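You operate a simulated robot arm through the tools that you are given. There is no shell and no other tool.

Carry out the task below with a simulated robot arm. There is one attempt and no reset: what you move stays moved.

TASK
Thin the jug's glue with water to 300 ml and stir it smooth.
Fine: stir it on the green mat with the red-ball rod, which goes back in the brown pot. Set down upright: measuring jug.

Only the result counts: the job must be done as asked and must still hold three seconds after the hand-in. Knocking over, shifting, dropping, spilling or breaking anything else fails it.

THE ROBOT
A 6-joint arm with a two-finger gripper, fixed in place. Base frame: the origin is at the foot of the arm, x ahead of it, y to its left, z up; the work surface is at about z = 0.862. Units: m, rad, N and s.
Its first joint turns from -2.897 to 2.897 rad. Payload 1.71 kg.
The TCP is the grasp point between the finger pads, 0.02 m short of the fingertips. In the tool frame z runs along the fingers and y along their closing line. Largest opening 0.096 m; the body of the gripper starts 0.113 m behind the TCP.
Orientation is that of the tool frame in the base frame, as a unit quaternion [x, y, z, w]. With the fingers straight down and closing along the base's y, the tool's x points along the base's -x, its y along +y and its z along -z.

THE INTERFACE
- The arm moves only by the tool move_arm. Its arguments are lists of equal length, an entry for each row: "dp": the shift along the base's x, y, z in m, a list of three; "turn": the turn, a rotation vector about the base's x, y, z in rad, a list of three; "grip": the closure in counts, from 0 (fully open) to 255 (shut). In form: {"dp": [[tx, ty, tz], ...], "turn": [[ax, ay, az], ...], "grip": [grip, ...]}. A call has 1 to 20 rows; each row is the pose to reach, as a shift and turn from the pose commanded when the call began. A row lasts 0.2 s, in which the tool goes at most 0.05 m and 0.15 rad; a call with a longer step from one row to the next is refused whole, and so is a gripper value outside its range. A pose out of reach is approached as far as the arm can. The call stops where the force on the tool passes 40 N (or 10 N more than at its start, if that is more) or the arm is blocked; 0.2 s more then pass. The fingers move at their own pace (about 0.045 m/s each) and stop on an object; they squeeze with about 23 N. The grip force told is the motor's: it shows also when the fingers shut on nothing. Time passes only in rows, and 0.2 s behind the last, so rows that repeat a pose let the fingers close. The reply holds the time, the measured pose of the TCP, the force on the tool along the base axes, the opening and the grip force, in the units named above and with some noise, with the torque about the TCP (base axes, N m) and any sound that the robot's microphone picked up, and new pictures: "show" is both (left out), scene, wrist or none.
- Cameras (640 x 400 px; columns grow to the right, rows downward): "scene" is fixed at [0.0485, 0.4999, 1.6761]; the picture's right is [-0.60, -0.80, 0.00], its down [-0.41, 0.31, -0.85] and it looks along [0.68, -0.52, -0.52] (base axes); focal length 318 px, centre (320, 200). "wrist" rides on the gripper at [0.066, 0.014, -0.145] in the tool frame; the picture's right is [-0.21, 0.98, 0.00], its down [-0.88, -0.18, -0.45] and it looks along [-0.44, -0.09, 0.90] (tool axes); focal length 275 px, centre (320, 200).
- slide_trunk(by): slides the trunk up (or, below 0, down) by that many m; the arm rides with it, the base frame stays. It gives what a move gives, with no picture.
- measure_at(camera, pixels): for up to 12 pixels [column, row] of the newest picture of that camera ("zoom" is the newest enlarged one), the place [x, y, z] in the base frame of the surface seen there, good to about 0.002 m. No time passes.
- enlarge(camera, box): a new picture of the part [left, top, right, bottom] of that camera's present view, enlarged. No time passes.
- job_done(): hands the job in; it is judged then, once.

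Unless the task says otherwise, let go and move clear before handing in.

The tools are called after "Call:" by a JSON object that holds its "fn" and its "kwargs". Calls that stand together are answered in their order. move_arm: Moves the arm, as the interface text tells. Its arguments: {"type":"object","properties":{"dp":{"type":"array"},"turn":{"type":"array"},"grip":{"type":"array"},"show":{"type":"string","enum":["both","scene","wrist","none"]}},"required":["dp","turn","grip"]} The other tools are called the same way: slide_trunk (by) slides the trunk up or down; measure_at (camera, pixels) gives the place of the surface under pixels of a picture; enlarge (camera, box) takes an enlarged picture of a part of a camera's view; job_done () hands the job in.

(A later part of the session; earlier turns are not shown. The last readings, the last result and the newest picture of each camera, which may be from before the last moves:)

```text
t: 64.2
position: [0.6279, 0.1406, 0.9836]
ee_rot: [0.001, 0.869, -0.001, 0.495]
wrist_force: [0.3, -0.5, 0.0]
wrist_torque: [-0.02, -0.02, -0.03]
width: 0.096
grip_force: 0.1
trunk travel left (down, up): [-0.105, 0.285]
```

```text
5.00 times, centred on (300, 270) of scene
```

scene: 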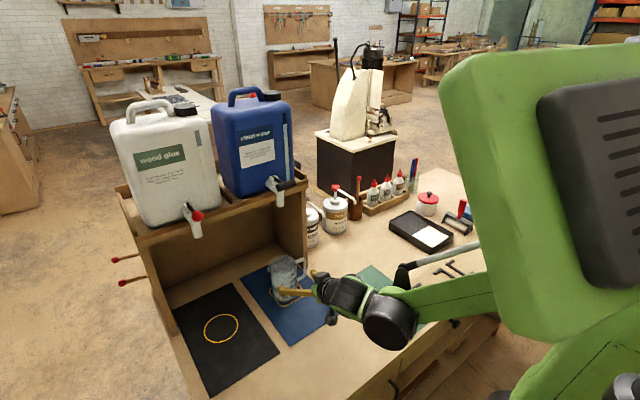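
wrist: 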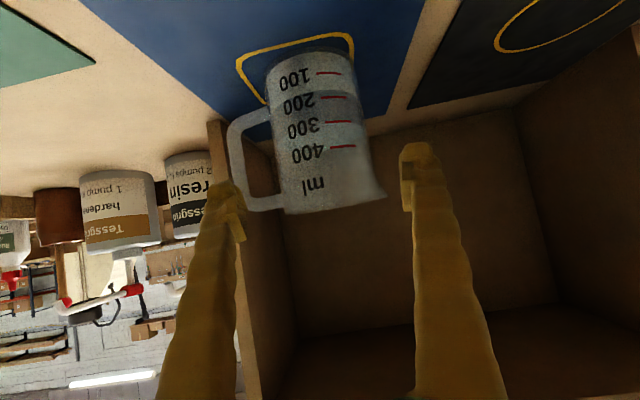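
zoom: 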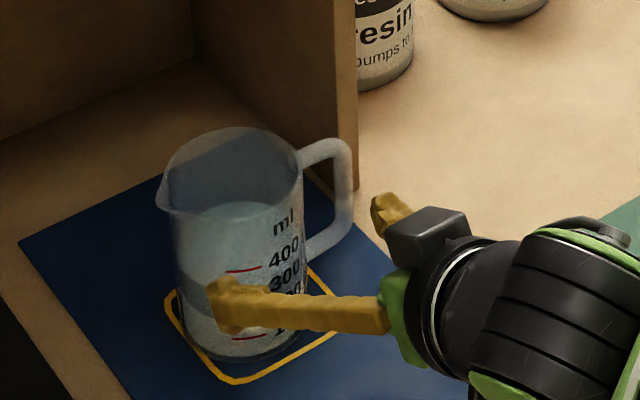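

The pose is reached now: (0.628, 0.1406, 0.984). The left fingertip at zoom (107–187, 285) looks bulkier than 11 mm, so I'll measure it before threading it through the handle loop.

Call:
{"fn": "enlarge", "kwargs": {"camera": "wrist", "box": [180, 150, 300, 260]}}

Call:
{"fn": "measure_at", "kwargs": {"camera": "zoom", "pixels": [[200, 180], [170, 200], [150, 230], [240, 170], [260, 200], [280, 230], [300, 270], [330, 330], [335, 370], [280, 350], [140, 280], [270, 290]]}}

```text
3.64 times, centred on (240, 205) of wrist
```

zoom: 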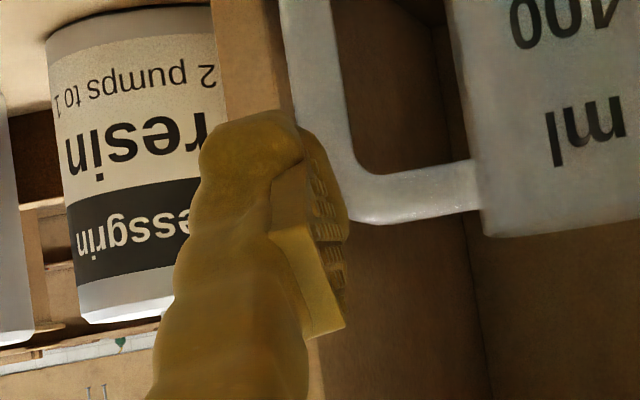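

```text
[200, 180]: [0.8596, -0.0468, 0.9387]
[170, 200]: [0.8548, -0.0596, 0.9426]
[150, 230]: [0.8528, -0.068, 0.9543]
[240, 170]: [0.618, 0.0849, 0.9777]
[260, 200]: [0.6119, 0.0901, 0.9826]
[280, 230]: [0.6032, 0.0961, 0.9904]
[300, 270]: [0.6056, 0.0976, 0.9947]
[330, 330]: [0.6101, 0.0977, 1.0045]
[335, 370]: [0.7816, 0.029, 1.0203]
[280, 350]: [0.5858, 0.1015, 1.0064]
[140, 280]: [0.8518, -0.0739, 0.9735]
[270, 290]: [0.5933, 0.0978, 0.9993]
```

I need the finger's outer side more exactly, so I'll sample points across its tip.

Call:
{"fn": "measure_at", "kwargs": {"camera": "zoom", "pixels": [[212, 160], [215, 145], [225, 175], [240, 135], [270, 130], [295, 130], [310, 160], [330, 190], [343, 210], [210, 210], [200, 240], [290, 160]]}}

Call:
{"fn": "enlarge", "kwargs": {"camera": "scene", "box": [280, 255, 340, 300]}}

Call:
{"fn": "measure_at", "kwargs": {"camera": "zoom", "pixels": [[60, 330], [90, 310], [120, 330], [60, 360], [120, 300], [480, 100], [500, 130], [520, 90], [540, 120], [470, 80], [300, 330], [200, 330]]}}

```text
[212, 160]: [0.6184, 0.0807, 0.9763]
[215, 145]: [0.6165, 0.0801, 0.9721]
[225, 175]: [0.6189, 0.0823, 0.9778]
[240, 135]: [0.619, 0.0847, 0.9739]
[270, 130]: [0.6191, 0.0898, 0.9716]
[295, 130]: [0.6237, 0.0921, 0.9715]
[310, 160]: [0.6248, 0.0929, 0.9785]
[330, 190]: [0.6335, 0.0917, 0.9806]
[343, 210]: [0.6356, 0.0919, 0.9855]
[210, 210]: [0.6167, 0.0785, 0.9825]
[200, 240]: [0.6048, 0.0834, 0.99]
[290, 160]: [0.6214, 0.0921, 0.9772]
```

```text
8.89 times, centred on (310, 278) of scene
```

zoom: 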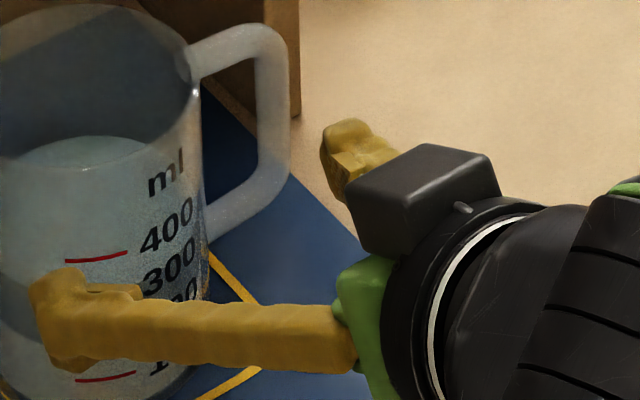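

```text
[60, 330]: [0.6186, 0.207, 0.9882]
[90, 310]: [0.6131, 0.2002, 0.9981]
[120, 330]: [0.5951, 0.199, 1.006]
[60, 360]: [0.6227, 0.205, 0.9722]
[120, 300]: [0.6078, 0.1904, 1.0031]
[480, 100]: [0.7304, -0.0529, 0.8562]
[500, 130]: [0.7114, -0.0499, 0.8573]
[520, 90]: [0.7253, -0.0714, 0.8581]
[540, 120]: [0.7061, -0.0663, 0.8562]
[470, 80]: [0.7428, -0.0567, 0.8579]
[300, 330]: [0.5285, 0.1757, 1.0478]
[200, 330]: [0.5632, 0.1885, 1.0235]
```

The left fingertip spans y ≈ 0.075–0.092 and the slot between bar and wall is y ≈ 0.071–0.099, so it fits; shifting 2 mm to +y balances the gaps. I'll advance 6 cm and look again just before the tip enters the loop.

Call:
{"fn": "move_arm", "kwargs": {"dp": [[0.0, 0.001, 0], [0.0086, 0.002, -0.0051], [0.0172, 0.002, -0.0102], [0.0258, 0.002, -0.0154], [0.0344, 0.002, -0.0205], [0.043, 0.002, -0.0256], [0.0515, 0.002, -0.0307], [0.0515, 0.002, -0.0307], [0.0515, 0.002, -0.0307]], "turn": [[0, 0, 0], [0, 0, 0], [0, 0, 0], [0, 0, 0], [0, 0, 0], [0, 0, 0], [0, 0, 0], [0, 0, 0], [0, 0, 0]], "grip": [0, 0, 0, 0, 0, 0, 0, 0, 0]}}

Call:
{"fn": "enlarge", "kwargs": {"camera": "wrist", "box": [180, 50, 440, 260]}}

Call:
{"fn": "enlarge", "kwargs": {"camera": "scene", "box": [260, 245, 330, 310]}}

```text
t: 66.2
position: [0.6773, 0.1427, 0.9509]
ee_rot: [0.001, 0.87, -0.001, 0.494]
wrist_force: [-0.4, -0.3, 0.2]
wrist_torque: [0.0, 0.0, 0.06]
width: 0.0959
grip_force: 0.1
trunk travel left (down, up): [-0.105, 0.285]
```

scene: 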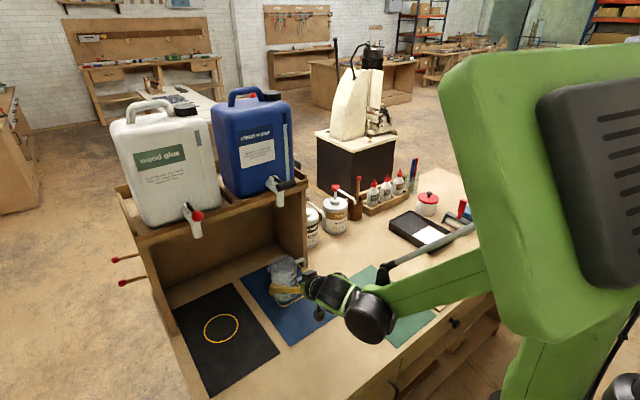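
wrist: 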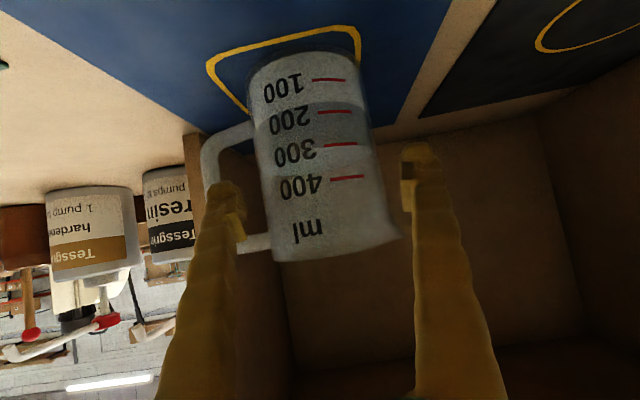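

```text
1.90 times, centred on (310, 155) of wrist
```

zoom: 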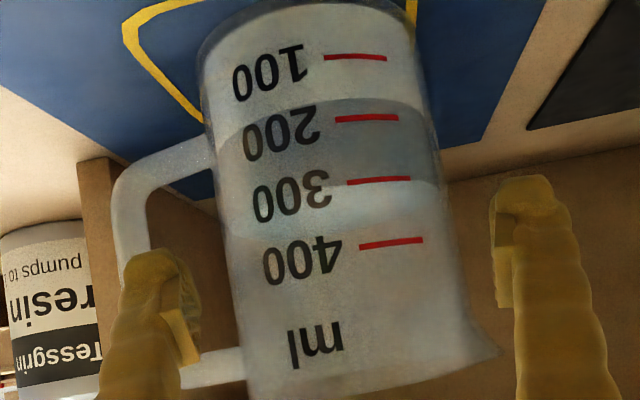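

```text
6.15 times, centred on (295, 278) of scene
```

zoom: 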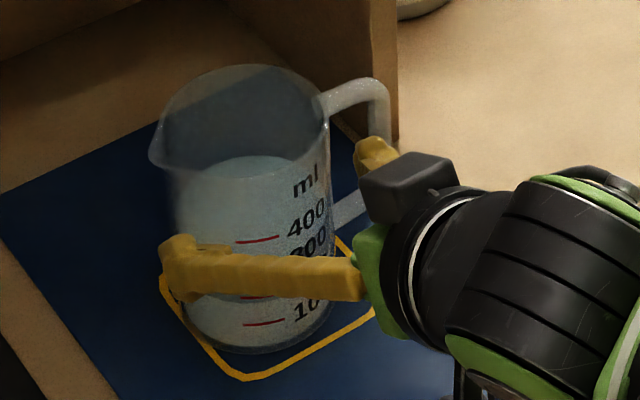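

Working the sight-lines out, the finger's outer side is at y ≈ 0.081 against the bar's inner edge at 0.071, so there's about 1 cm of room. I'll go the remaining 3.6 cm so the finger passes through the loop.

Call:
{"fn": "move_arm", "kwargs": {"dp": [[0.006, 0, -0.0034], [0.012, 0, -0.0067], [0.018, 0, -0.0101], [0.024, 0, -0.0134], [0.03, 0, -0.0168], [0.0357, 0, -0.02], [0.0357, 0, -0.02], [0.0357, 0, -0.02]], "turn": [[0, 0, 0], [0, 0, 0], [0, 0, 0], [0, 0, 0], [0, 0, 0], [0, 0, 0], [0, 0, 0], [0, 0, 0]], "grip": [0, 0, 0, 0, 0, 0, 0, 0]}}

Call:
{"fn": "enlarge", "kwargs": {"camera": "wrist", "box": [160, 50, 480, 260]}}

Call:
{"fn": "enlarge", "kwargs": {"camera": "scene", "box": [260, 245, 330, 310]}}

```text
t: 68.0
position: [0.7134, 0.1429, 0.9327]
ee_rot: [0.001, 0.87, 0.0, 0.494]
wrist_force: [0.0, -0.1, 0.3]
wrist_torque: [-0.02, -0.01, -0.04]
width: 0.096
grip_force: 0.1
trunk travel left (down, up): [-0.105, 0.285]
```

scene: 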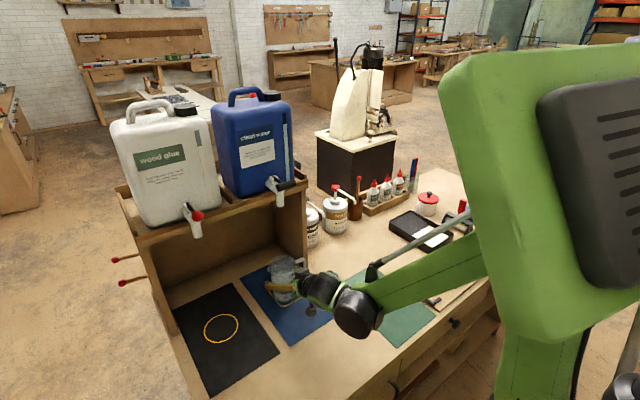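
wrist: 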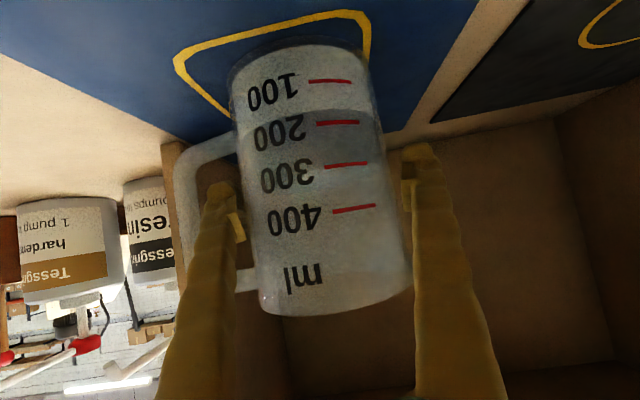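

```text
1.90 times, centred on (320, 155) of wrist
```

zoom: 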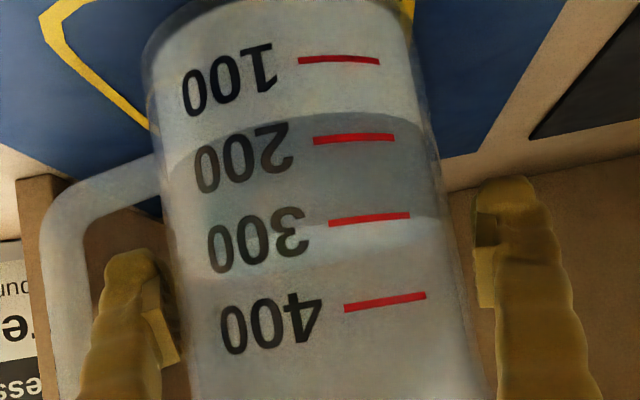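

```text
6.15 times, centred on (295, 278) of scene
```

zoom: 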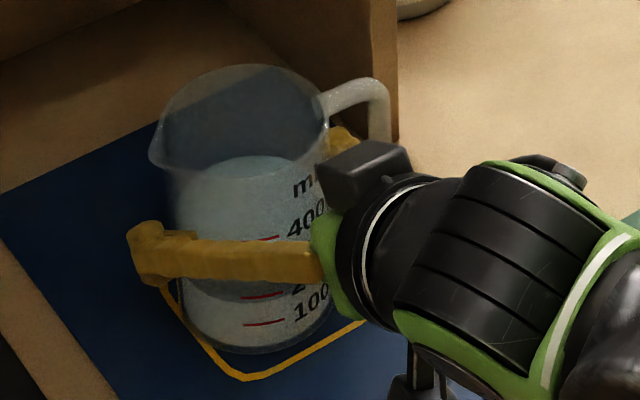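

The left finger is inside the handle loop between bar and wall, with no contact force. This low view is also the best one for the level, so I'll zoom on the 300 mark.

Call:
{"fn": "enlarge", "kwargs": {"camera": "wrist", "box": [290, 130, 390, 200]}}

```text
5.71 times, centred on (340, 165) of wrist
```

zoom: 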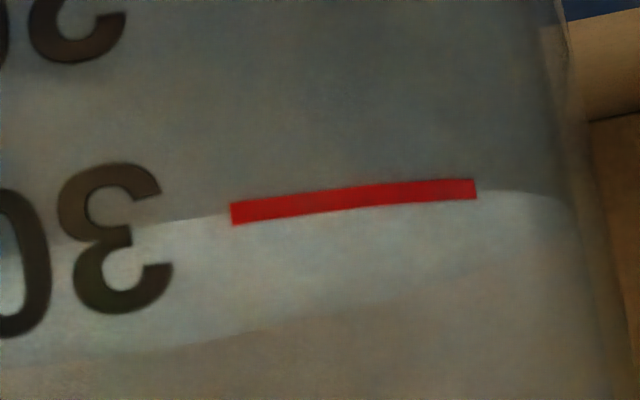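

The surface edge coincides with the 300 mark in this nearly level view, so the volume is about 298–300 ml. Now I'll raise the open fingers 1.4 cm so the inner finger sits just below the handle's top arm, then close.

Call:
{"fn": "move_arm", "kwargs": {"dp": [[0, -0.0005, 0.004], [0, -0.001, 0.008], [0, -0.001, 0.012], [0, -0.001, 0.014], [0, -0.001, 0.014], [0, -0.001, 0.014], [0, -0.001, 0.014], [0, -0.001, 0.014], [0, -0.001, 0.014], [0, -0.001, 0.014], [0, -0.001, 0.014]], "turn": [[0, 0, 0], [0, 0, 0], [0, 0, 0], [0, 0, 0], [0, 0, 0], [0, 0, 0], [0, 0, 0], [0, 0, 0], [0, 0, 0], [0, 0, 0], [0, 0, 0]], "grip": [0, 0, 0, 0, 0, 0, 60, 120, 255, 255, 255]}}

Call:
{"fn": "enlarge", "kwargs": {"camera": "wrist", "box": [160, 50, 480, 260]}}

```text
t: 70.4
position: [0.7131, 0.1436, 0.9461]
ee_rot: [-0.001, 0.869, 0.002, 0.494]
wrist_force: [-0.2, -4.3, 3.6]
wrist_torque: [0.02, -0.01, -0.02]
width: 0.0873
grip_force: 23.0
trunk travel left (down, up): [-0.105, 0.285]
```

scene: 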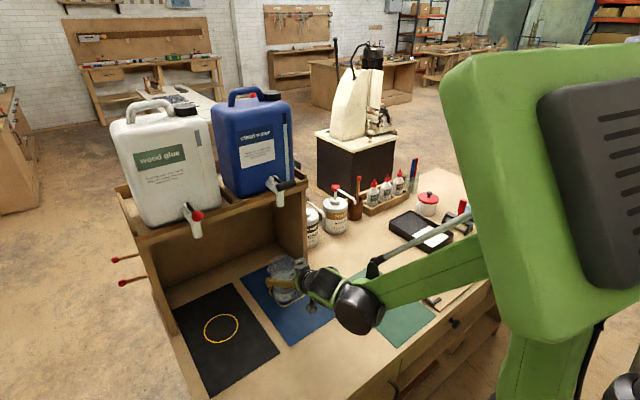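
wrist: 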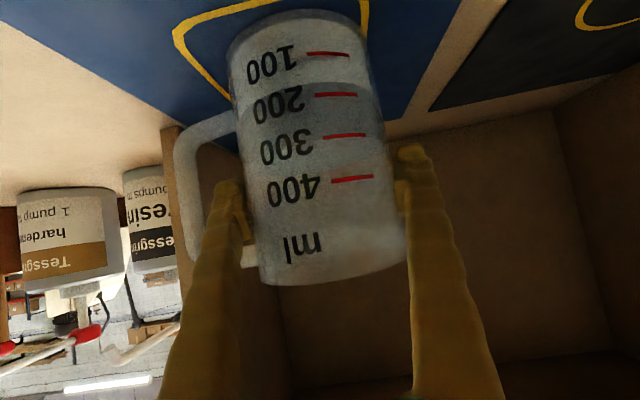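

```text
1.90 times, centred on (320, 155) of wrist
```

zoom: 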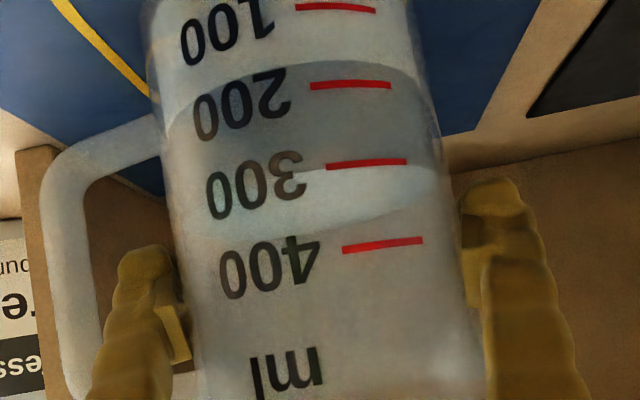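

The grip closed on the body at 87.3 mm with the left finger inside the loop. I'll lift 3 cm slowly and check whether the marks stay fixed in the wrist view.

Call:
{"fn": "move_arm", "kwargs": {"dp": [[0, 0, 0.004], [0, 0, 0.008], [0, 0, 0.012], [0, 0, 0.016], [0, 0, 0.02], [0, 0, 0.024], [0, 0, 0.03], [0, 0, 0.03], [0, 0, 0.03]], "turn": [[0, 0, 0], [0, 0, 0], [0, 0, 0], [0, 0, 0], [0, 0, 0], [0, 0, 0], [0, 0, 0], [0, 0, 0], [0, 0, 0]], "grip": [255, 255, 255, 255, 255, 255, 255, 255, 255]}}

Call:
{"fn": "enlarge", "kwargs": {"camera": "wrist", "box": [160, 50, 480, 260]}}

Call:
{"fn": "enlarge", "kwargs": {"camera": "scene", "box": [240, 230, 340, 320]}}

```text
t: 72.4
position: [0.7125, 0.1428, 0.9764]
ee_rot: [0.001, 0.869, 0.0, 0.494]
wrist_force: [0.0, -1.0, -4.6]
wrist_torque: [-0.01, -0.01, 0.0]
width: 0.0874
grip_force: 22.7
trunk travel left (down, up): [-0.105, 0.285]
```

scene: 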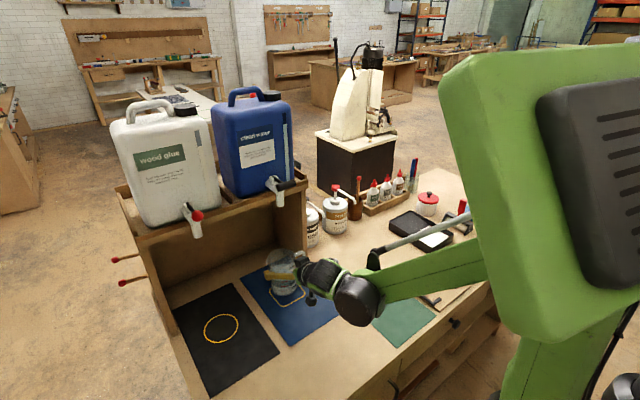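
wrist: 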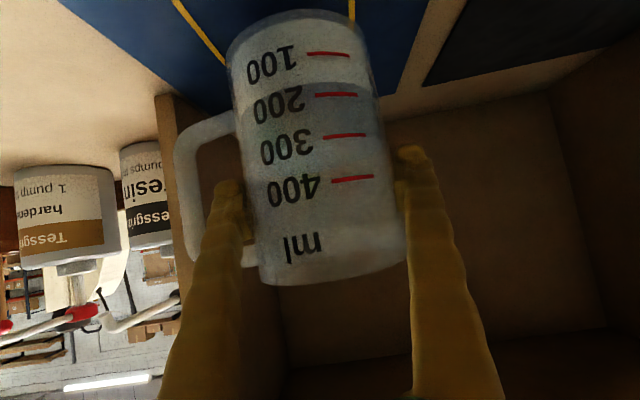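

```text
1.90 times, centred on (320, 155) of wrist
```

zoom: 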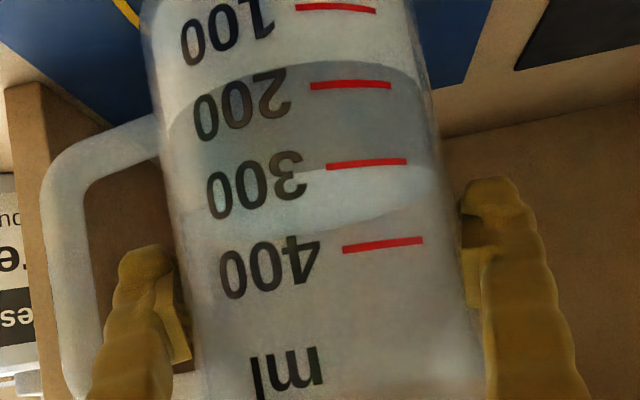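

```text
4.44 times, centred on (290, 275) of scene
```

zoom: 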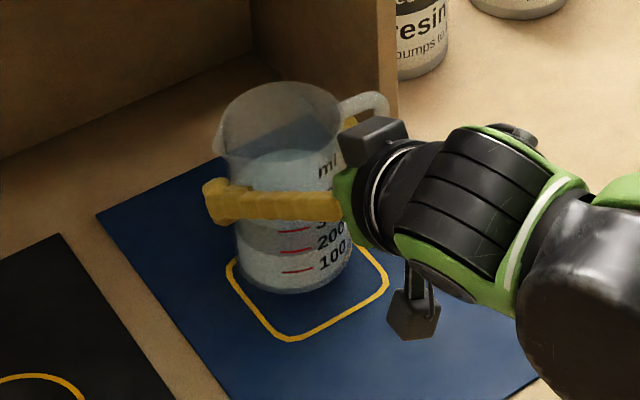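

The jug is up: the marks stayed fixed in the view and the load reads 4.6 N. I'll carry it gently across to the green mat, aiming for (0.55, −0.085), keeping the tool's attitude.

Call:
{"fn": "move_arm", "kwargs": {"dp": [[-0.0033, -0.0046, 0.002], [-0.0098, -0.0137, 0.004], [-0.0195, -0.0273, 0.006], [-0.0309, -0.0433, 0.008], [-0.0439, -0.0615, 0.01], [-0.0569, -0.0797, 0.01], [-0.0699, -0.098, 0.01], [-0.0829, -0.1162, 0.01], [-0.0959, -0.1344, 0.01], [-0.1089, -0.1526, 0.01], [-0.1219, -0.1709, 0.01], [-0.1333, -0.1868, 0.01], [-0.143, -0.2005, 0.01], [-0.1511, -0.2119, 0.01], [-0.1576, -0.221, 0.01], [-0.1625, -0.2278, 0.01], [-0.1625, -0.2278, 0.01], [-0.1625, -0.2278, 0.01]], "turn": [[0, 0, 0], [0, 0, 0], [0, 0, 0], [0, 0, 0], [0, 0, 0], [0, 0, 0], [0, 0, 0], [0, 0, 0], [0, 0, 0], [0, 0, 0], [0, 0, 0], [0, 0, 0], [0, 0, 0], [0, 0, 0], [0, 0, 0], [0, 0, 0], [0, 0, 0], [0, 0, 0]], "grip": [255, 255, 255, 255, 255, 255, 255, 255, 255, 255, 255, 255, 255, 255, 255, 255, 255, 255]}}

Call:
{"fn": "enlarge", "kwargs": {"camera": "scene", "box": [310, 220, 450, 330]}}

```text
t: 76.2
position: [0.5511, -0.0848, 0.9864]
ee_rot: [0.001, 0.869, 0.0, 0.494]
wrist_force: [0.3, -0.2, -3.9]
wrist_torque: [0.07, 0.03, 0.0]
width: 0.0874
grip_force: 23.2
trunk travel left (down, up): [-0.105, 0.285]
```

scene: 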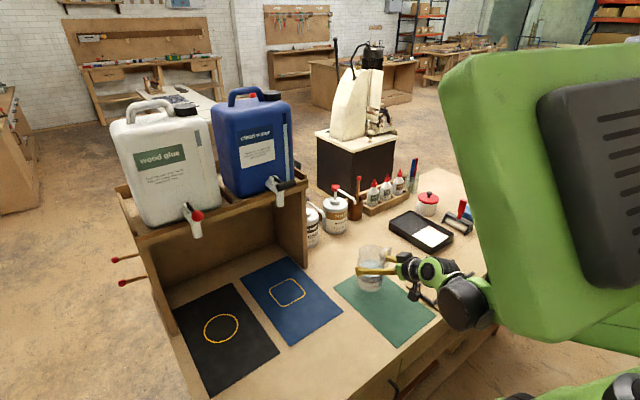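
wrist: 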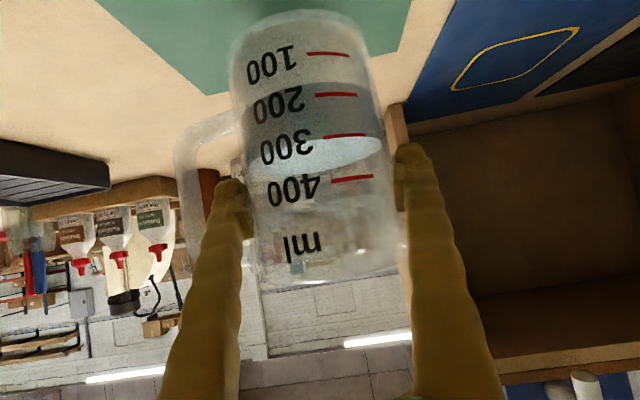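

```text
3.64 times, centred on (380, 275) of scene
```

zoom: 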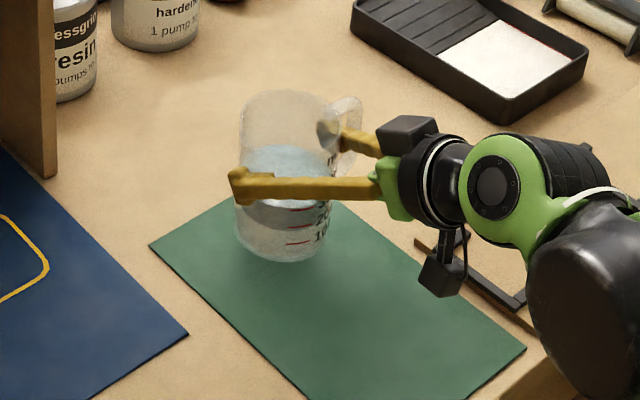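

The jug hangs upright over the mat's far part. Before lowering I'll measure the camera box hanging under the wrist (zoom (440,275)) and the board items below it.

Call:
{"fn": "measure_at", "kwargs": {"camera": "zoom", "pixels": [[440, 280], [440, 292], [425, 270], [440, 235], [470, 245], [510, 300], [540, 330], [490, 330], [550, 350], [600, 300], [285, 255], [420, 240]]}}

```text
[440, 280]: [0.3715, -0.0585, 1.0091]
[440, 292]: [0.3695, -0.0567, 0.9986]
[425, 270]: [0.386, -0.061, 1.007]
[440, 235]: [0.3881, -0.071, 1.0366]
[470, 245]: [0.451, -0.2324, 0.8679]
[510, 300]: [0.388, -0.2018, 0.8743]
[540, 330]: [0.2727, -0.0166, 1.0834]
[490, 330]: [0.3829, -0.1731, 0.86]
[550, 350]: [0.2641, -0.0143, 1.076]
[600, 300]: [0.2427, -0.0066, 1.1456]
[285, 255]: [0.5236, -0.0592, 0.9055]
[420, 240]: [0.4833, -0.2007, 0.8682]
```

The camera box stays above z ≈ 0.95 after lowering, and the brackets lie at y < −0.2, so it's clear. I'll shift 2.5 cm toward the mat's middle and lower to just above the mat.

Call:
{"fn": "move_arm", "kwargs": {"dp": [[-0.006, 0, 0], [-0.014, 0, 0], [-0.022, 0, -0.003], [-0.025, 0, -0.008], [-0.025, 0, -0.014], [-0.025, 0, -0.02], [-0.025, 0, -0.026], [-0.025, 0, -0.031], [-0.025, 0, -0.035], [-0.025, 0, -0.037], [-0.025, 0, -0.037], [-0.025, 0, -0.037]], "turn": [[0, 0, 0], [0, 0, 0], [0, 0, 0], [0, 0, 0], [0, 0, 0], [0, 0, 0], [0, 0, 0], [0, 0, 0], [0, 0, 0], [0, 0, 0], [0, 0, 0], [0, 0, 0]], "grip": [255, 255, 255, 255, 255, 255, 255, 255, 255, 255, 255, 255]}}

Call:
{"fn": "enlarge", "kwargs": {"camera": "scene", "box": [320, 230, 440, 330]}}

```text
t: 78.8
position: [0.5263, -0.0857, 0.9499]
ee_rot: [0.0, 0.87, 0.0, 0.494]
wrist_force: [0.3, 0.5, -4.5]
wrist_torque: [0.03, 0.01, 0.0]
width: 0.0874
grip_force: 23.1
trunk travel left (down, up): [-0.105, 0.285]
```

scene: 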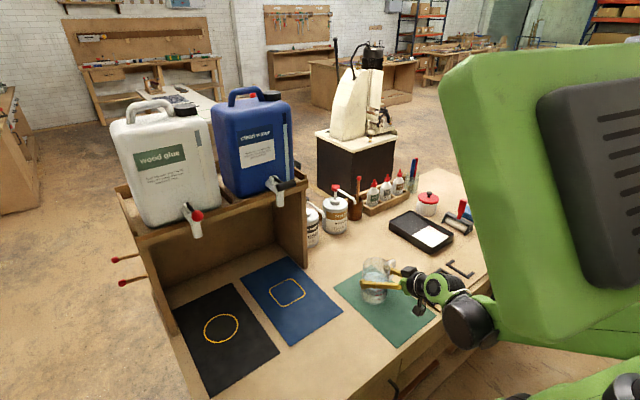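
wrist: 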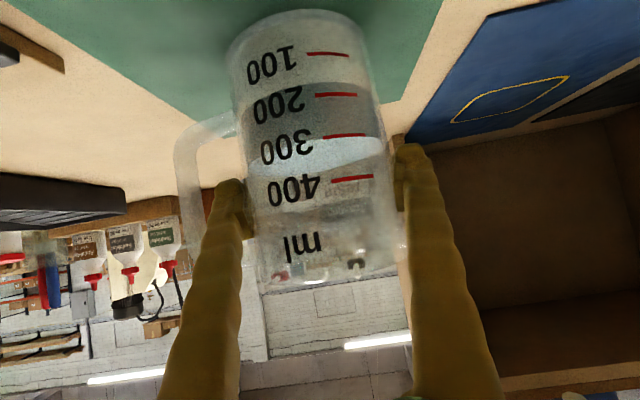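

```text
4.00 times, centred on (380, 280) of scene
```

zoom: 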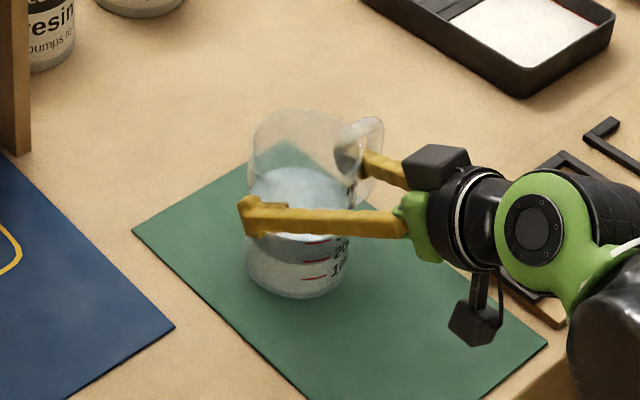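

The load is still 4.5 N, so it hangs a few millimetres above the mat. I'll lower it gently until the mat takes the weight.

Call:
{"fn": "move_arm", "kwargs": {"dp": [[0, 0, -0.001], [0, 0, -0.002], [0, 0, -0.003], [0, 0, -0.004], [0, 0, -0.005], [0, 0, -0.005], [0, 0, -0.005]], "turn": [[0, 0, 0], [0, 0, 0], [0, 0, 0], [0, 0, 0], [0, 0, 0], [0, 0, 0], [0, 0, 0]], "grip": [255, 255, 255, 255, 255, 255, 255], "show": "none"}}

```text
t: 80.4
position: [0.5263, -0.0848, 0.9442]
ee_rot: [0.001, 0.869, 0.0, 0.495]
wrist_force: [-0.9, -7.7, 22.5]
wrist_torque: [0.1, -0.18, -0.06]
width: 0.0869
grip_force: 22.3
trunk travel left (down, up): [-0.105, 0.285]
```

The jug is down on the mat, pressed with 22 N, so I'll ease up 2 mm and then open the fingers slowly.

Call:
{"fn": "move_arm", "kwargs": {"dp": [[0, 0, 0.001], [0, 0, 0.002], [0, 0, 0.002], [0, 0, 0.002]], "turn": [[0, 0, 0], [0, 0, 0], [0, 0, 0], [0, 0, 0]], "grip": [255, 255, 255, 255], "show": "none"}}

Call:
{"fn": "move_arm", "kwargs": {"dp": [[0, 0, 0], [0, 0, 0], [0, 0, 0], [0, 0, 0], [0, 0, 0]], "turn": [[0, 0, 0], [0, 0, 0], [0, 0, 0], [0, 0, 0], [0, 0, 0]], "grip": [120, 60, 0, 0, 0]}}

Call:
{"fn": "enlarge", "kwargs": {"camera": "wrist", "box": [160, 50, 480, 300]}}

Call:
{"fn": "enlarge", "kwargs": {"camera": "scene", "box": [340, 240, 420, 310]}}

```text
t: 81.4
position: [0.5274, -0.0848, 0.9455]
ee_rot: [0.001, 0.87, 0.0, 0.494]
wrist_force: [-0.2, -1.0, -3.4]
wrist_torque: [0.03, 0.02, -0.02]
width: 0.0868
grip_force: 22.9
trunk travel left (down, up): [-0.105, 0.285]
```

```text
t: 82.6
position: [0.5272, -0.0853, 0.9462]
ee_rot: [0.0, 0.87, 0.0, 0.494]
wrist_force: [-0.3, 0.1, -0.3]
wrist_torque: [0.04, 0.03, 0.02]
width: 0.096
grip_force: 0.1
trunk travel left (down, up): [-0.105, 0.285]
```

scene: 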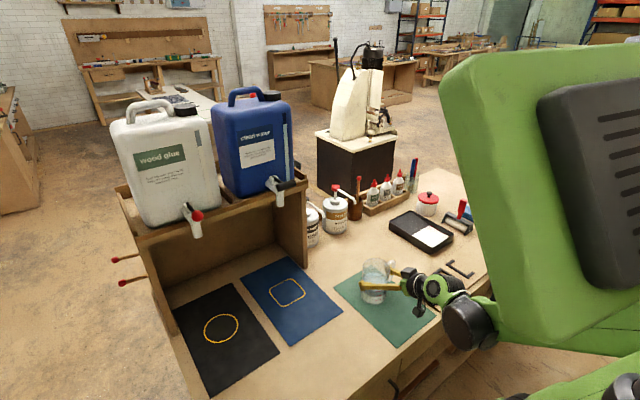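
wrist: 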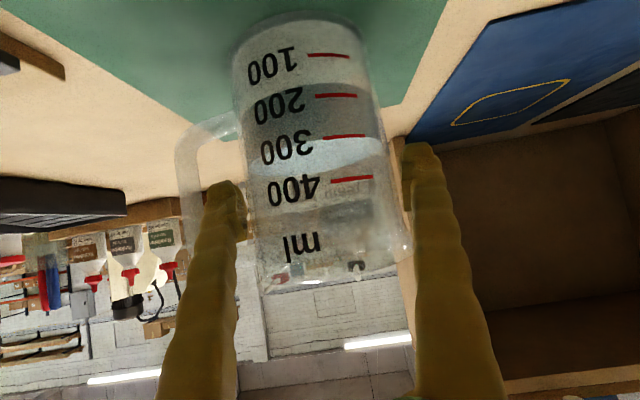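

```text
1.60 times, centred on (320, 175) of wrist
```

zoom: 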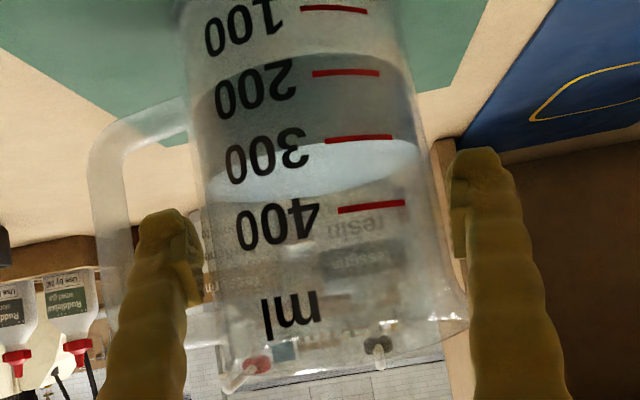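

```text
5.71 times, centred on (380, 275) of scene
```

zoom: 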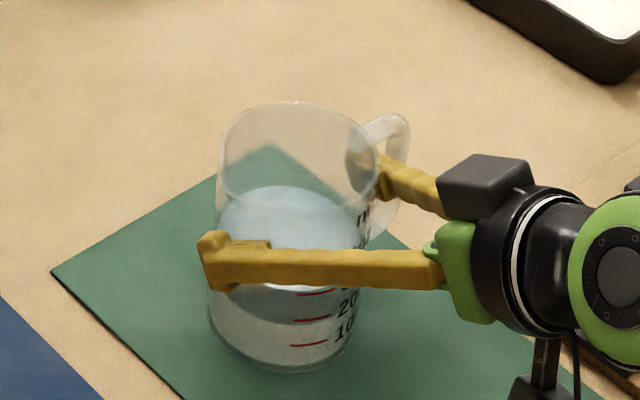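

The jug stands upright on the green mat, released. I'll drop the open fingers a centimetre to mid-loop, back out 8 cm along the tool axis, and then rise.

Call:
{"fn": "move_arm", "kwargs": {"dp": [[0, 0, -0.004], [0, 0, -0.008], [0, 0, -0.01], [0, 0, -0.01], [-0.0086, 0, -0.0049], [-0.0172, 0, 0.0002], [-0.0258, 0, 0.0054], [-0.0344, 0, 0.0105], [-0.043, 0, 0.0156], [-0.0515, 0, 0.0207], [-0.06, 0, 0.0258], [-0.0687, 0, 0.031], [-0.0687, 0, 0.031], [-0.0687, 0, 0.031]], "turn": [[0, 0, 0], [0, 0, 0], [0, 0, 0], [0, 0, 0], [0, 0, 0], [0, 0, 0], [0, 0, 0], [0, 0, 0], [0, 0, 0], [0, 0, 0], [0, 0, 0], [0, 0, 0], [0, 0, 0], [0, 0, 0]], "grip": [0, 0, 0, 0, 0, 0, 0, 0, 0, 0, 0, 0, 0, 0]}}

Call:
{"fn": "enlarge", "kwargs": {"camera": "scene", "box": [330, 230, 450, 320]}}

```text
t: 85.6
position: [0.4579, -0.0848, 0.9773]
ee_rot: [0.001, 0.869, 0.0, 0.494]
wrist_force: [0.9, -0.1, -0.1]
wrist_torque: [0.0, -0.01, 0.0]
width: 0.0959
grip_force: 0.0
trunk travel left (down, up): [-0.105, 0.285]
```

scene: 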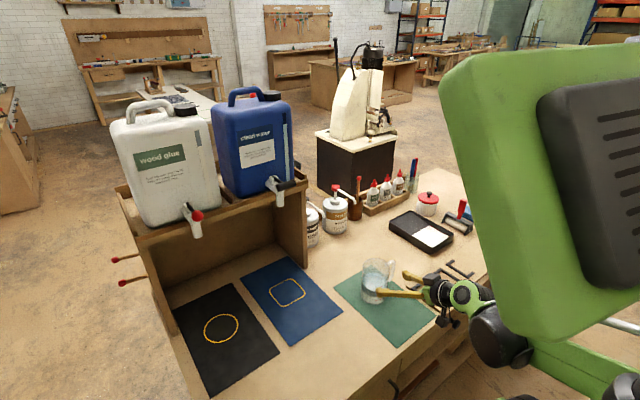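
wrist: 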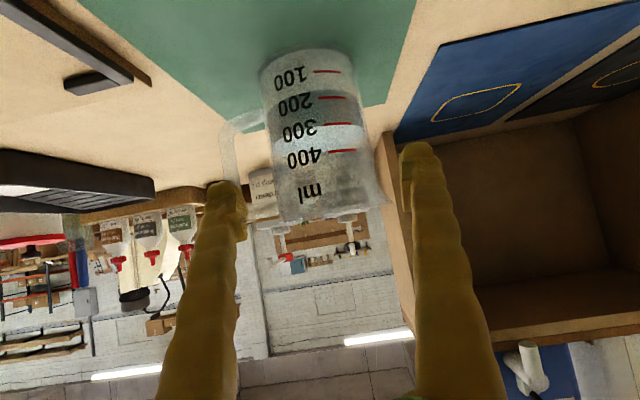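

```text
4.44 times, centred on (390, 275) of scene
```

zoom: 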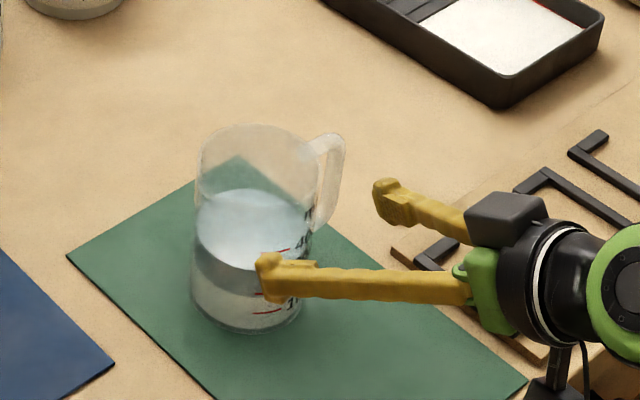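

The jug stands free on the mat and the fingers are clear of it. I'll rise 20 cm and turn the tool back to pointing straight down.

Call:
{"fn": "move_arm", "kwargs": {"dp": [[0, 0, 0.02], [0, 0, 0.04], [0, 0, 0.06], [0, 0, 0.08], [0, 0, 0.1], [0, 0, 0.12], [0, 0, 0.14], [0, 0, 0.16], [0, 0, 0.18], [0, 0, 0.2], [0, 0, 0.21], [0, 0, 0.22], [0, 0, 0.22], [0, 0, 0.22], [0, 0, 0.22]], "turn": [[0, 0, 0], [0, 0, 0], [0, 0, 0], [0, 0.1, 0], [0, 0.2, 0], [0, 0.3, 0], [0, 0.4, 0], [0, 0.5, 0], [0, 0.6, 0], [0, 0.7, 0], [0, 0.8, 0], [0, 0.92, 0], [0, 1.035, 0], [0, 1.035, 0], [0, 1.035, 0]], "grip": [0, 0, 0, 0, 0, 0, 0, 0, 0, 0, 0, 0, 0, 0, 0]}}

Call:
{"fn": "enlarge", "kwargs": {"camera": "scene", "box": [330, 230, 450, 320]}}

```text
t: 88.8
position: [0.4575, -0.0842, 1.198]
ee_rot: [0.001, 1.0, 0.0, -0.002]
wrist_force: [-0.3, -0.1, -0.5]
wrist_torque: [0.01, -0.04, 0.0]
width: 0.0961
grip_force: 0.1
trunk travel left (down, up): [-0.105, 0.285]
```

scene: 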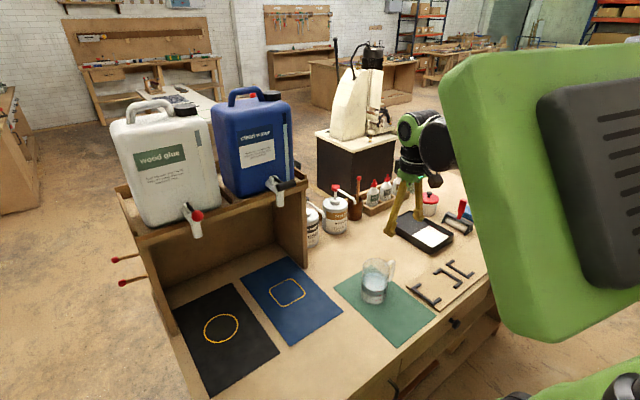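
wrist: 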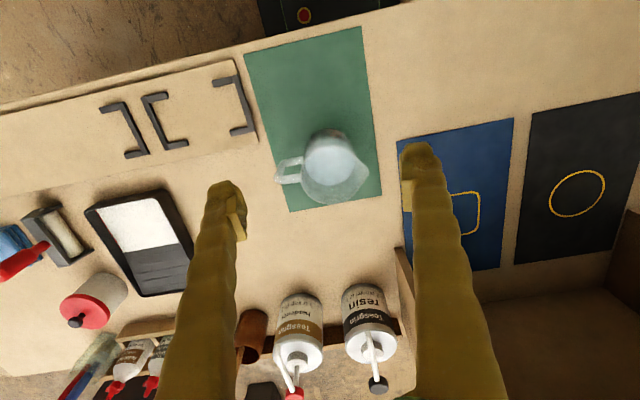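

```text
4.44 times, centred on (390, 275) of scene
```

zoom: 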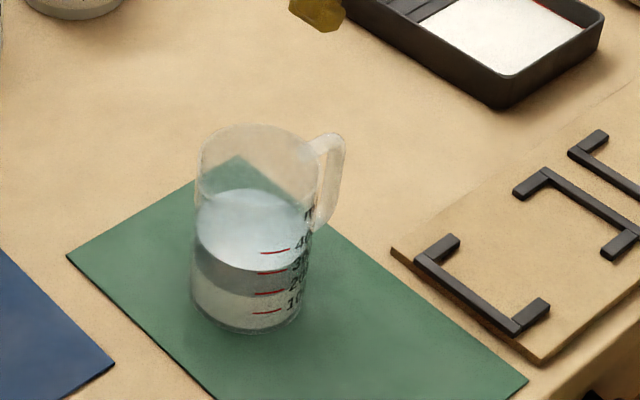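

The jug is well placed on the green mat. Now for the rod at (0.905, −0.354): that's near the reach limit, so I'll raise the trunk back first.

Call:
{"fn": "slide_trunk", "kwargs": {"by": 0.17}}

Call:
{"fn": "move_arm", "kwargs": {"dp": [[0.01, -0.01, -0.005], [0.03, -0.025, -0.01], [0.055, -0.045, -0.02], [0.085, -0.065, -0.03], [0.115, -0.085, -0.04], [0.145, -0.105, -0.05], [0.175, -0.125, -0.06], [0.205, -0.145, -0.07], [0.235, -0.165, -0.08], [0.262, -0.185, -0.09], [0.285, -0.2, -0.1], [0.3, -0.21, -0.11], [0.31, -0.22, -0.12], [0.31, -0.22, -0.12], [0.31, -0.22, -0.12], [0.31, -0.22, -0.12]], "turn": [[0, 0, 0], [0, 0, 0], [0, 0, 0], [0, 0, 0], [0, 0, 0], [0, 0, 0], [0, 0, 0], [0, 0, 0], [0, 0, 0], [0, 0, 0], [0, 0, 0], [0, 0, 0], [0, 0, 0], [0, 0, 0], [0, 0, 0], [0, 0, 0]], "grip": [0, 0, 0, 0, 0, 0, 0, 0, 0, 0, 0, 0, 0, 0, 0, 0]}}

```text
t: 90.7
position: [0.4581, -0.0849, 1.3662]
ee_rot: [0.001, 1.0, 0.0, 0.0]
wrist_force: [0.5, 0.1, 0.7]
wrist_torque: [-0.02, 0.01, 0.01]
width: 0.096
grip_force: 0.0
trunk travel left (down, up): [-0.275, 0.115]
```

```text
t: 94.1
position: [0.7698, -0.3044, 1.2466]
ee_rot: [0.001, 1.0, 0.0, -0.001]
wrist_force: [0.0, 0.5, 0.2]
wrist_torque: [-0.02, 0.02, 0.0]
width: 0.0958
grip_force: 0.2
trunk travel left (down, up): [-0.275, 0.115]
```

scene: 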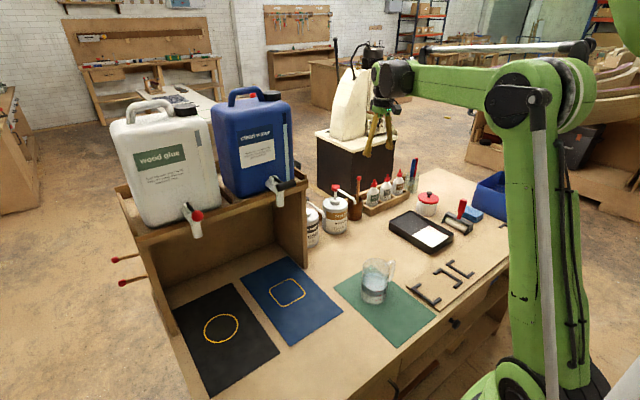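
wrist: 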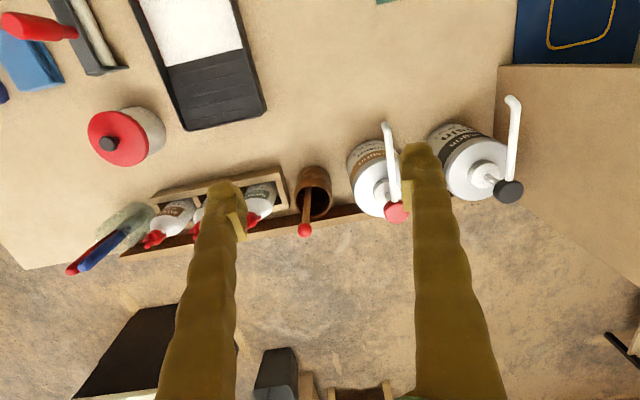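

The wrist view shows the rod in the pot at (310,195) with its red ball at (305,230), the hardener pump head at (396,211) and a bottle at (262,200). I'll zoom in and measure them.

Call:
{"fn": "enlarge", "kwargs": {"camera": "wrist", "box": [240, 120, 440, 250]}}

Call:
{"fn": "measure_at", "kwargs": {"camera": "zoom", "pixels": [[272, 346], [278, 290], [285, 240], [272, 360], [300, 150], [340, 210], [240, 190], [510, 295], [130, 245], [290, 210], [440, 240], [140, 290]]}}

Call:
{"fn": "enlarge", "kwargs": {"camera": "scene", "box": [335, 165, 405, 225]}}

Call:
{"fn": "measure_at", "kwargs": {"camera": "zoom", "pixels": [[223, 122], [223, 135], [217, 160], [213, 185], [207, 210], [170, 215], [245, 215], [330, 180], [345, 150], [380, 160], [100, 195], [205, 240]]}}

```text
3.08 times, centred on (340, 185) of wrist
```

zoom: 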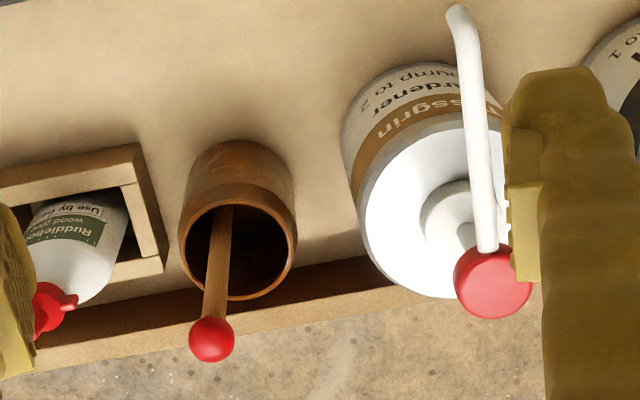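

```text
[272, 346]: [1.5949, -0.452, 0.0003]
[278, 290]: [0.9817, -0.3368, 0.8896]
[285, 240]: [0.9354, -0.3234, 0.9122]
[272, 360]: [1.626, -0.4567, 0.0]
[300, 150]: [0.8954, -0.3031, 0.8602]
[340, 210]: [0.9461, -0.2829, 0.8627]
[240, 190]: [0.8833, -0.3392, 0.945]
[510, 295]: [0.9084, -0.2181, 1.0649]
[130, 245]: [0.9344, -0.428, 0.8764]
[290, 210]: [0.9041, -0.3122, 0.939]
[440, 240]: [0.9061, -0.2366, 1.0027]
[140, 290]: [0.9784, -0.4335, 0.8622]
```

```text
6.67 times, centred on (370, 195) of scene
```

zoom: 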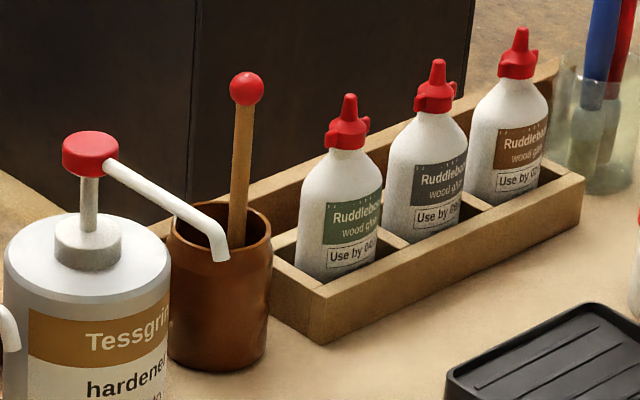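

```text
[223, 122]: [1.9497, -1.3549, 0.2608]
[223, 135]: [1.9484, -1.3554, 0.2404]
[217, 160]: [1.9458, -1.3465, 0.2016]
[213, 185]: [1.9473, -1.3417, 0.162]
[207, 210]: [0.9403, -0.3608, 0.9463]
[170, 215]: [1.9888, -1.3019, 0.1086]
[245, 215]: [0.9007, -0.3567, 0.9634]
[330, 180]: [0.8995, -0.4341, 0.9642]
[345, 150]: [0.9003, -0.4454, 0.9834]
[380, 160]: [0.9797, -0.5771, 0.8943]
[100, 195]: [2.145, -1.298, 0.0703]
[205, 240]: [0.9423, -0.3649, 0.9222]
```

I mis-aimed several pixels, so I'll re-measure the ball (246,88), rod (240,150) and pot rim in this zoom, then again in the wrist zoom.

Call:
{"fn": "measure_at", "kwargs": {"camera": "zoom", "pixels": [[246, 88], [243, 120], [241, 150], [239, 180], [238, 205], [172, 222], [268, 222], [216, 261], [216, 300], [216, 365], [90, 150], [215, 250]]}}

Call:
{"fn": "enlarge", "kwargs": {"camera": "wrist", "box": [240, 120, 440, 250]}}

Call:
{"fn": "measure_at", "kwargs": {"camera": "zoom", "pixels": [[211, 338], [211, 350], [215, 300], [217, 270], [221, 240], [224, 215], [182, 240], [293, 240], [240, 160], [240, 200], [235, 297], [260, 290]]}}

```text
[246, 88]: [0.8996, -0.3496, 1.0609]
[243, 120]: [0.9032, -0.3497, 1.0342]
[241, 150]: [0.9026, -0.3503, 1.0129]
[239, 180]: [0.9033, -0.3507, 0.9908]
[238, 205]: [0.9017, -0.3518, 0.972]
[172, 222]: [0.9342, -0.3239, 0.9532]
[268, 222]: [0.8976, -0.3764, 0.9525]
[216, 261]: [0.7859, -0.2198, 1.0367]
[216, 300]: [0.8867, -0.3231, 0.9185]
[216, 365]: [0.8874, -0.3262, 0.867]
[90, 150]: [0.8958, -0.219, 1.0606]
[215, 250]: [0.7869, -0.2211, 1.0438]
```

```text
3.08 times, centred on (340, 185) of wrist
```

zoom: 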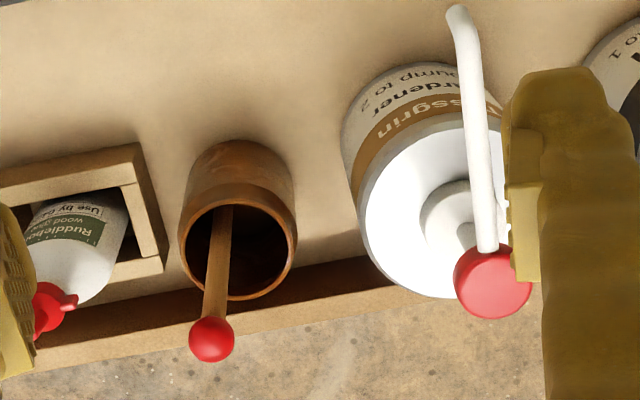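

```text
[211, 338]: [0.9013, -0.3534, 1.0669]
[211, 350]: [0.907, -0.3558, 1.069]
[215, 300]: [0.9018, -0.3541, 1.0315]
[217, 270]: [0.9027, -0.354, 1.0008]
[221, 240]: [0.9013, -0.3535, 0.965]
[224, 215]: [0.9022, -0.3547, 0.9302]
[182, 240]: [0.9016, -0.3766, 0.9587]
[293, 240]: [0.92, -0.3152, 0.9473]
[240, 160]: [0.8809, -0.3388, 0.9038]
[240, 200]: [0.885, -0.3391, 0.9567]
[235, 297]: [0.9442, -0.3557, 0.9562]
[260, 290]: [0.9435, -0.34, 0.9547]
```

The rod's axis is at about (0.907, −0.353), upright, with ball top z ≈ 1.072 and pot rim centre (0.914, −0.346) at z ≈ 0.955. I'll part-close the fingers to about 5 cm and move to above the ball.

Call:
{"fn": "move_arm", "kwargs": {"dp": [[0.012, -0.004, -0.008], [0.027, -0.01, -0.016], [0.042, -0.015, -0.026], [0.057, -0.02, -0.036], [0.072, -0.026, -0.046], [0.087, -0.031, -0.056], [0.102, -0.036, -0.066], [0.117, -0.041, -0.076], [0.13, -0.046, -0.086], [0.137, -0.0486, -0.0936], [0.137, -0.0486, -0.0966], [0.137, -0.0486, -0.0966], [0.137, -0.0486, -0.0966]], "turn": [[0, 0, 0], [0, 0, 0], [0, 0, 0], [0, 0, 0], [0, 0, 0], [0, 0, 0], [0, 0, 0], [0, 0, 0], [0, 0, 0], [0, 0, 0], [0, 0, 0], [0, 0, 0], [0, 0, 0]], "grip": [122, 122, 122, 122, 122, 122, 122, 122, 122, 122, 122, 122, 122]}}

Call:
{"fn": "enlarge", "kwargs": {"camera": "scene", "box": [320, 140, 420, 230]}}

```text
t: 96.9
position: [0.9047, -0.3526, 1.149]
ee_rot: [0.002, 1.0, 0.001, -0.002]
wrist_force: [0.1, 0.3, 0.2]
wrist_torque: [-0.04, -0.02, 0.02]
width: 0.05
grip_force: 0.0
trunk travel left (down, up): [-0.275, 0.115]
```

scene: 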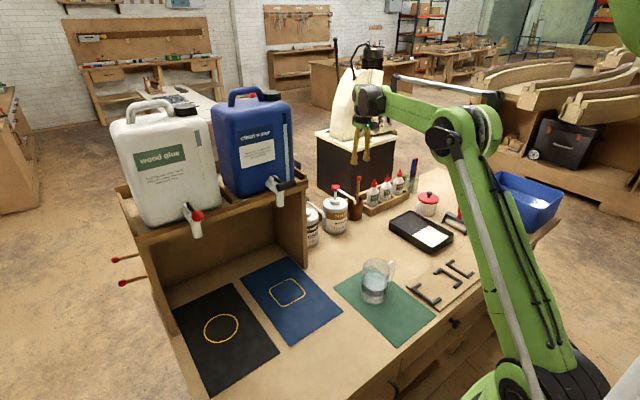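
wrist: 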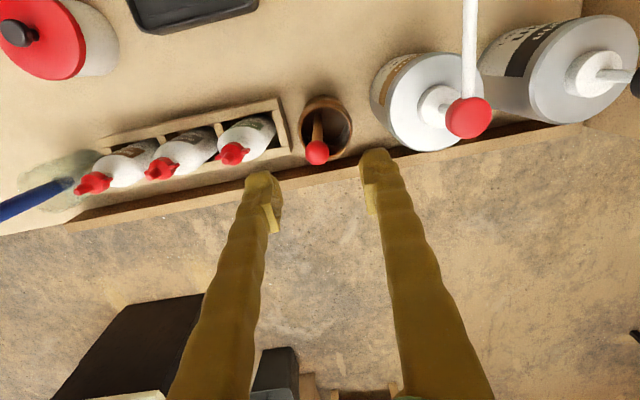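

```text
4.44 times, centred on (370, 185) of scene
```

zoom: 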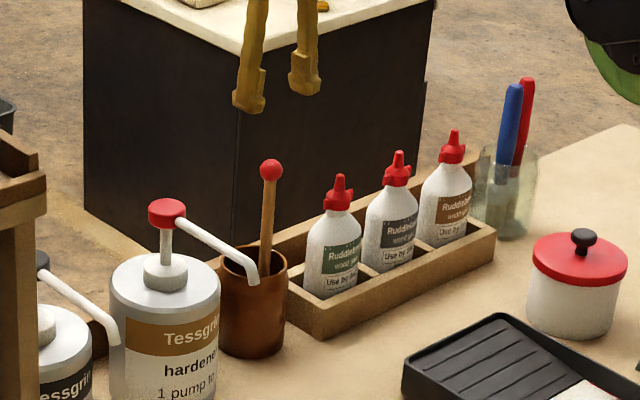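

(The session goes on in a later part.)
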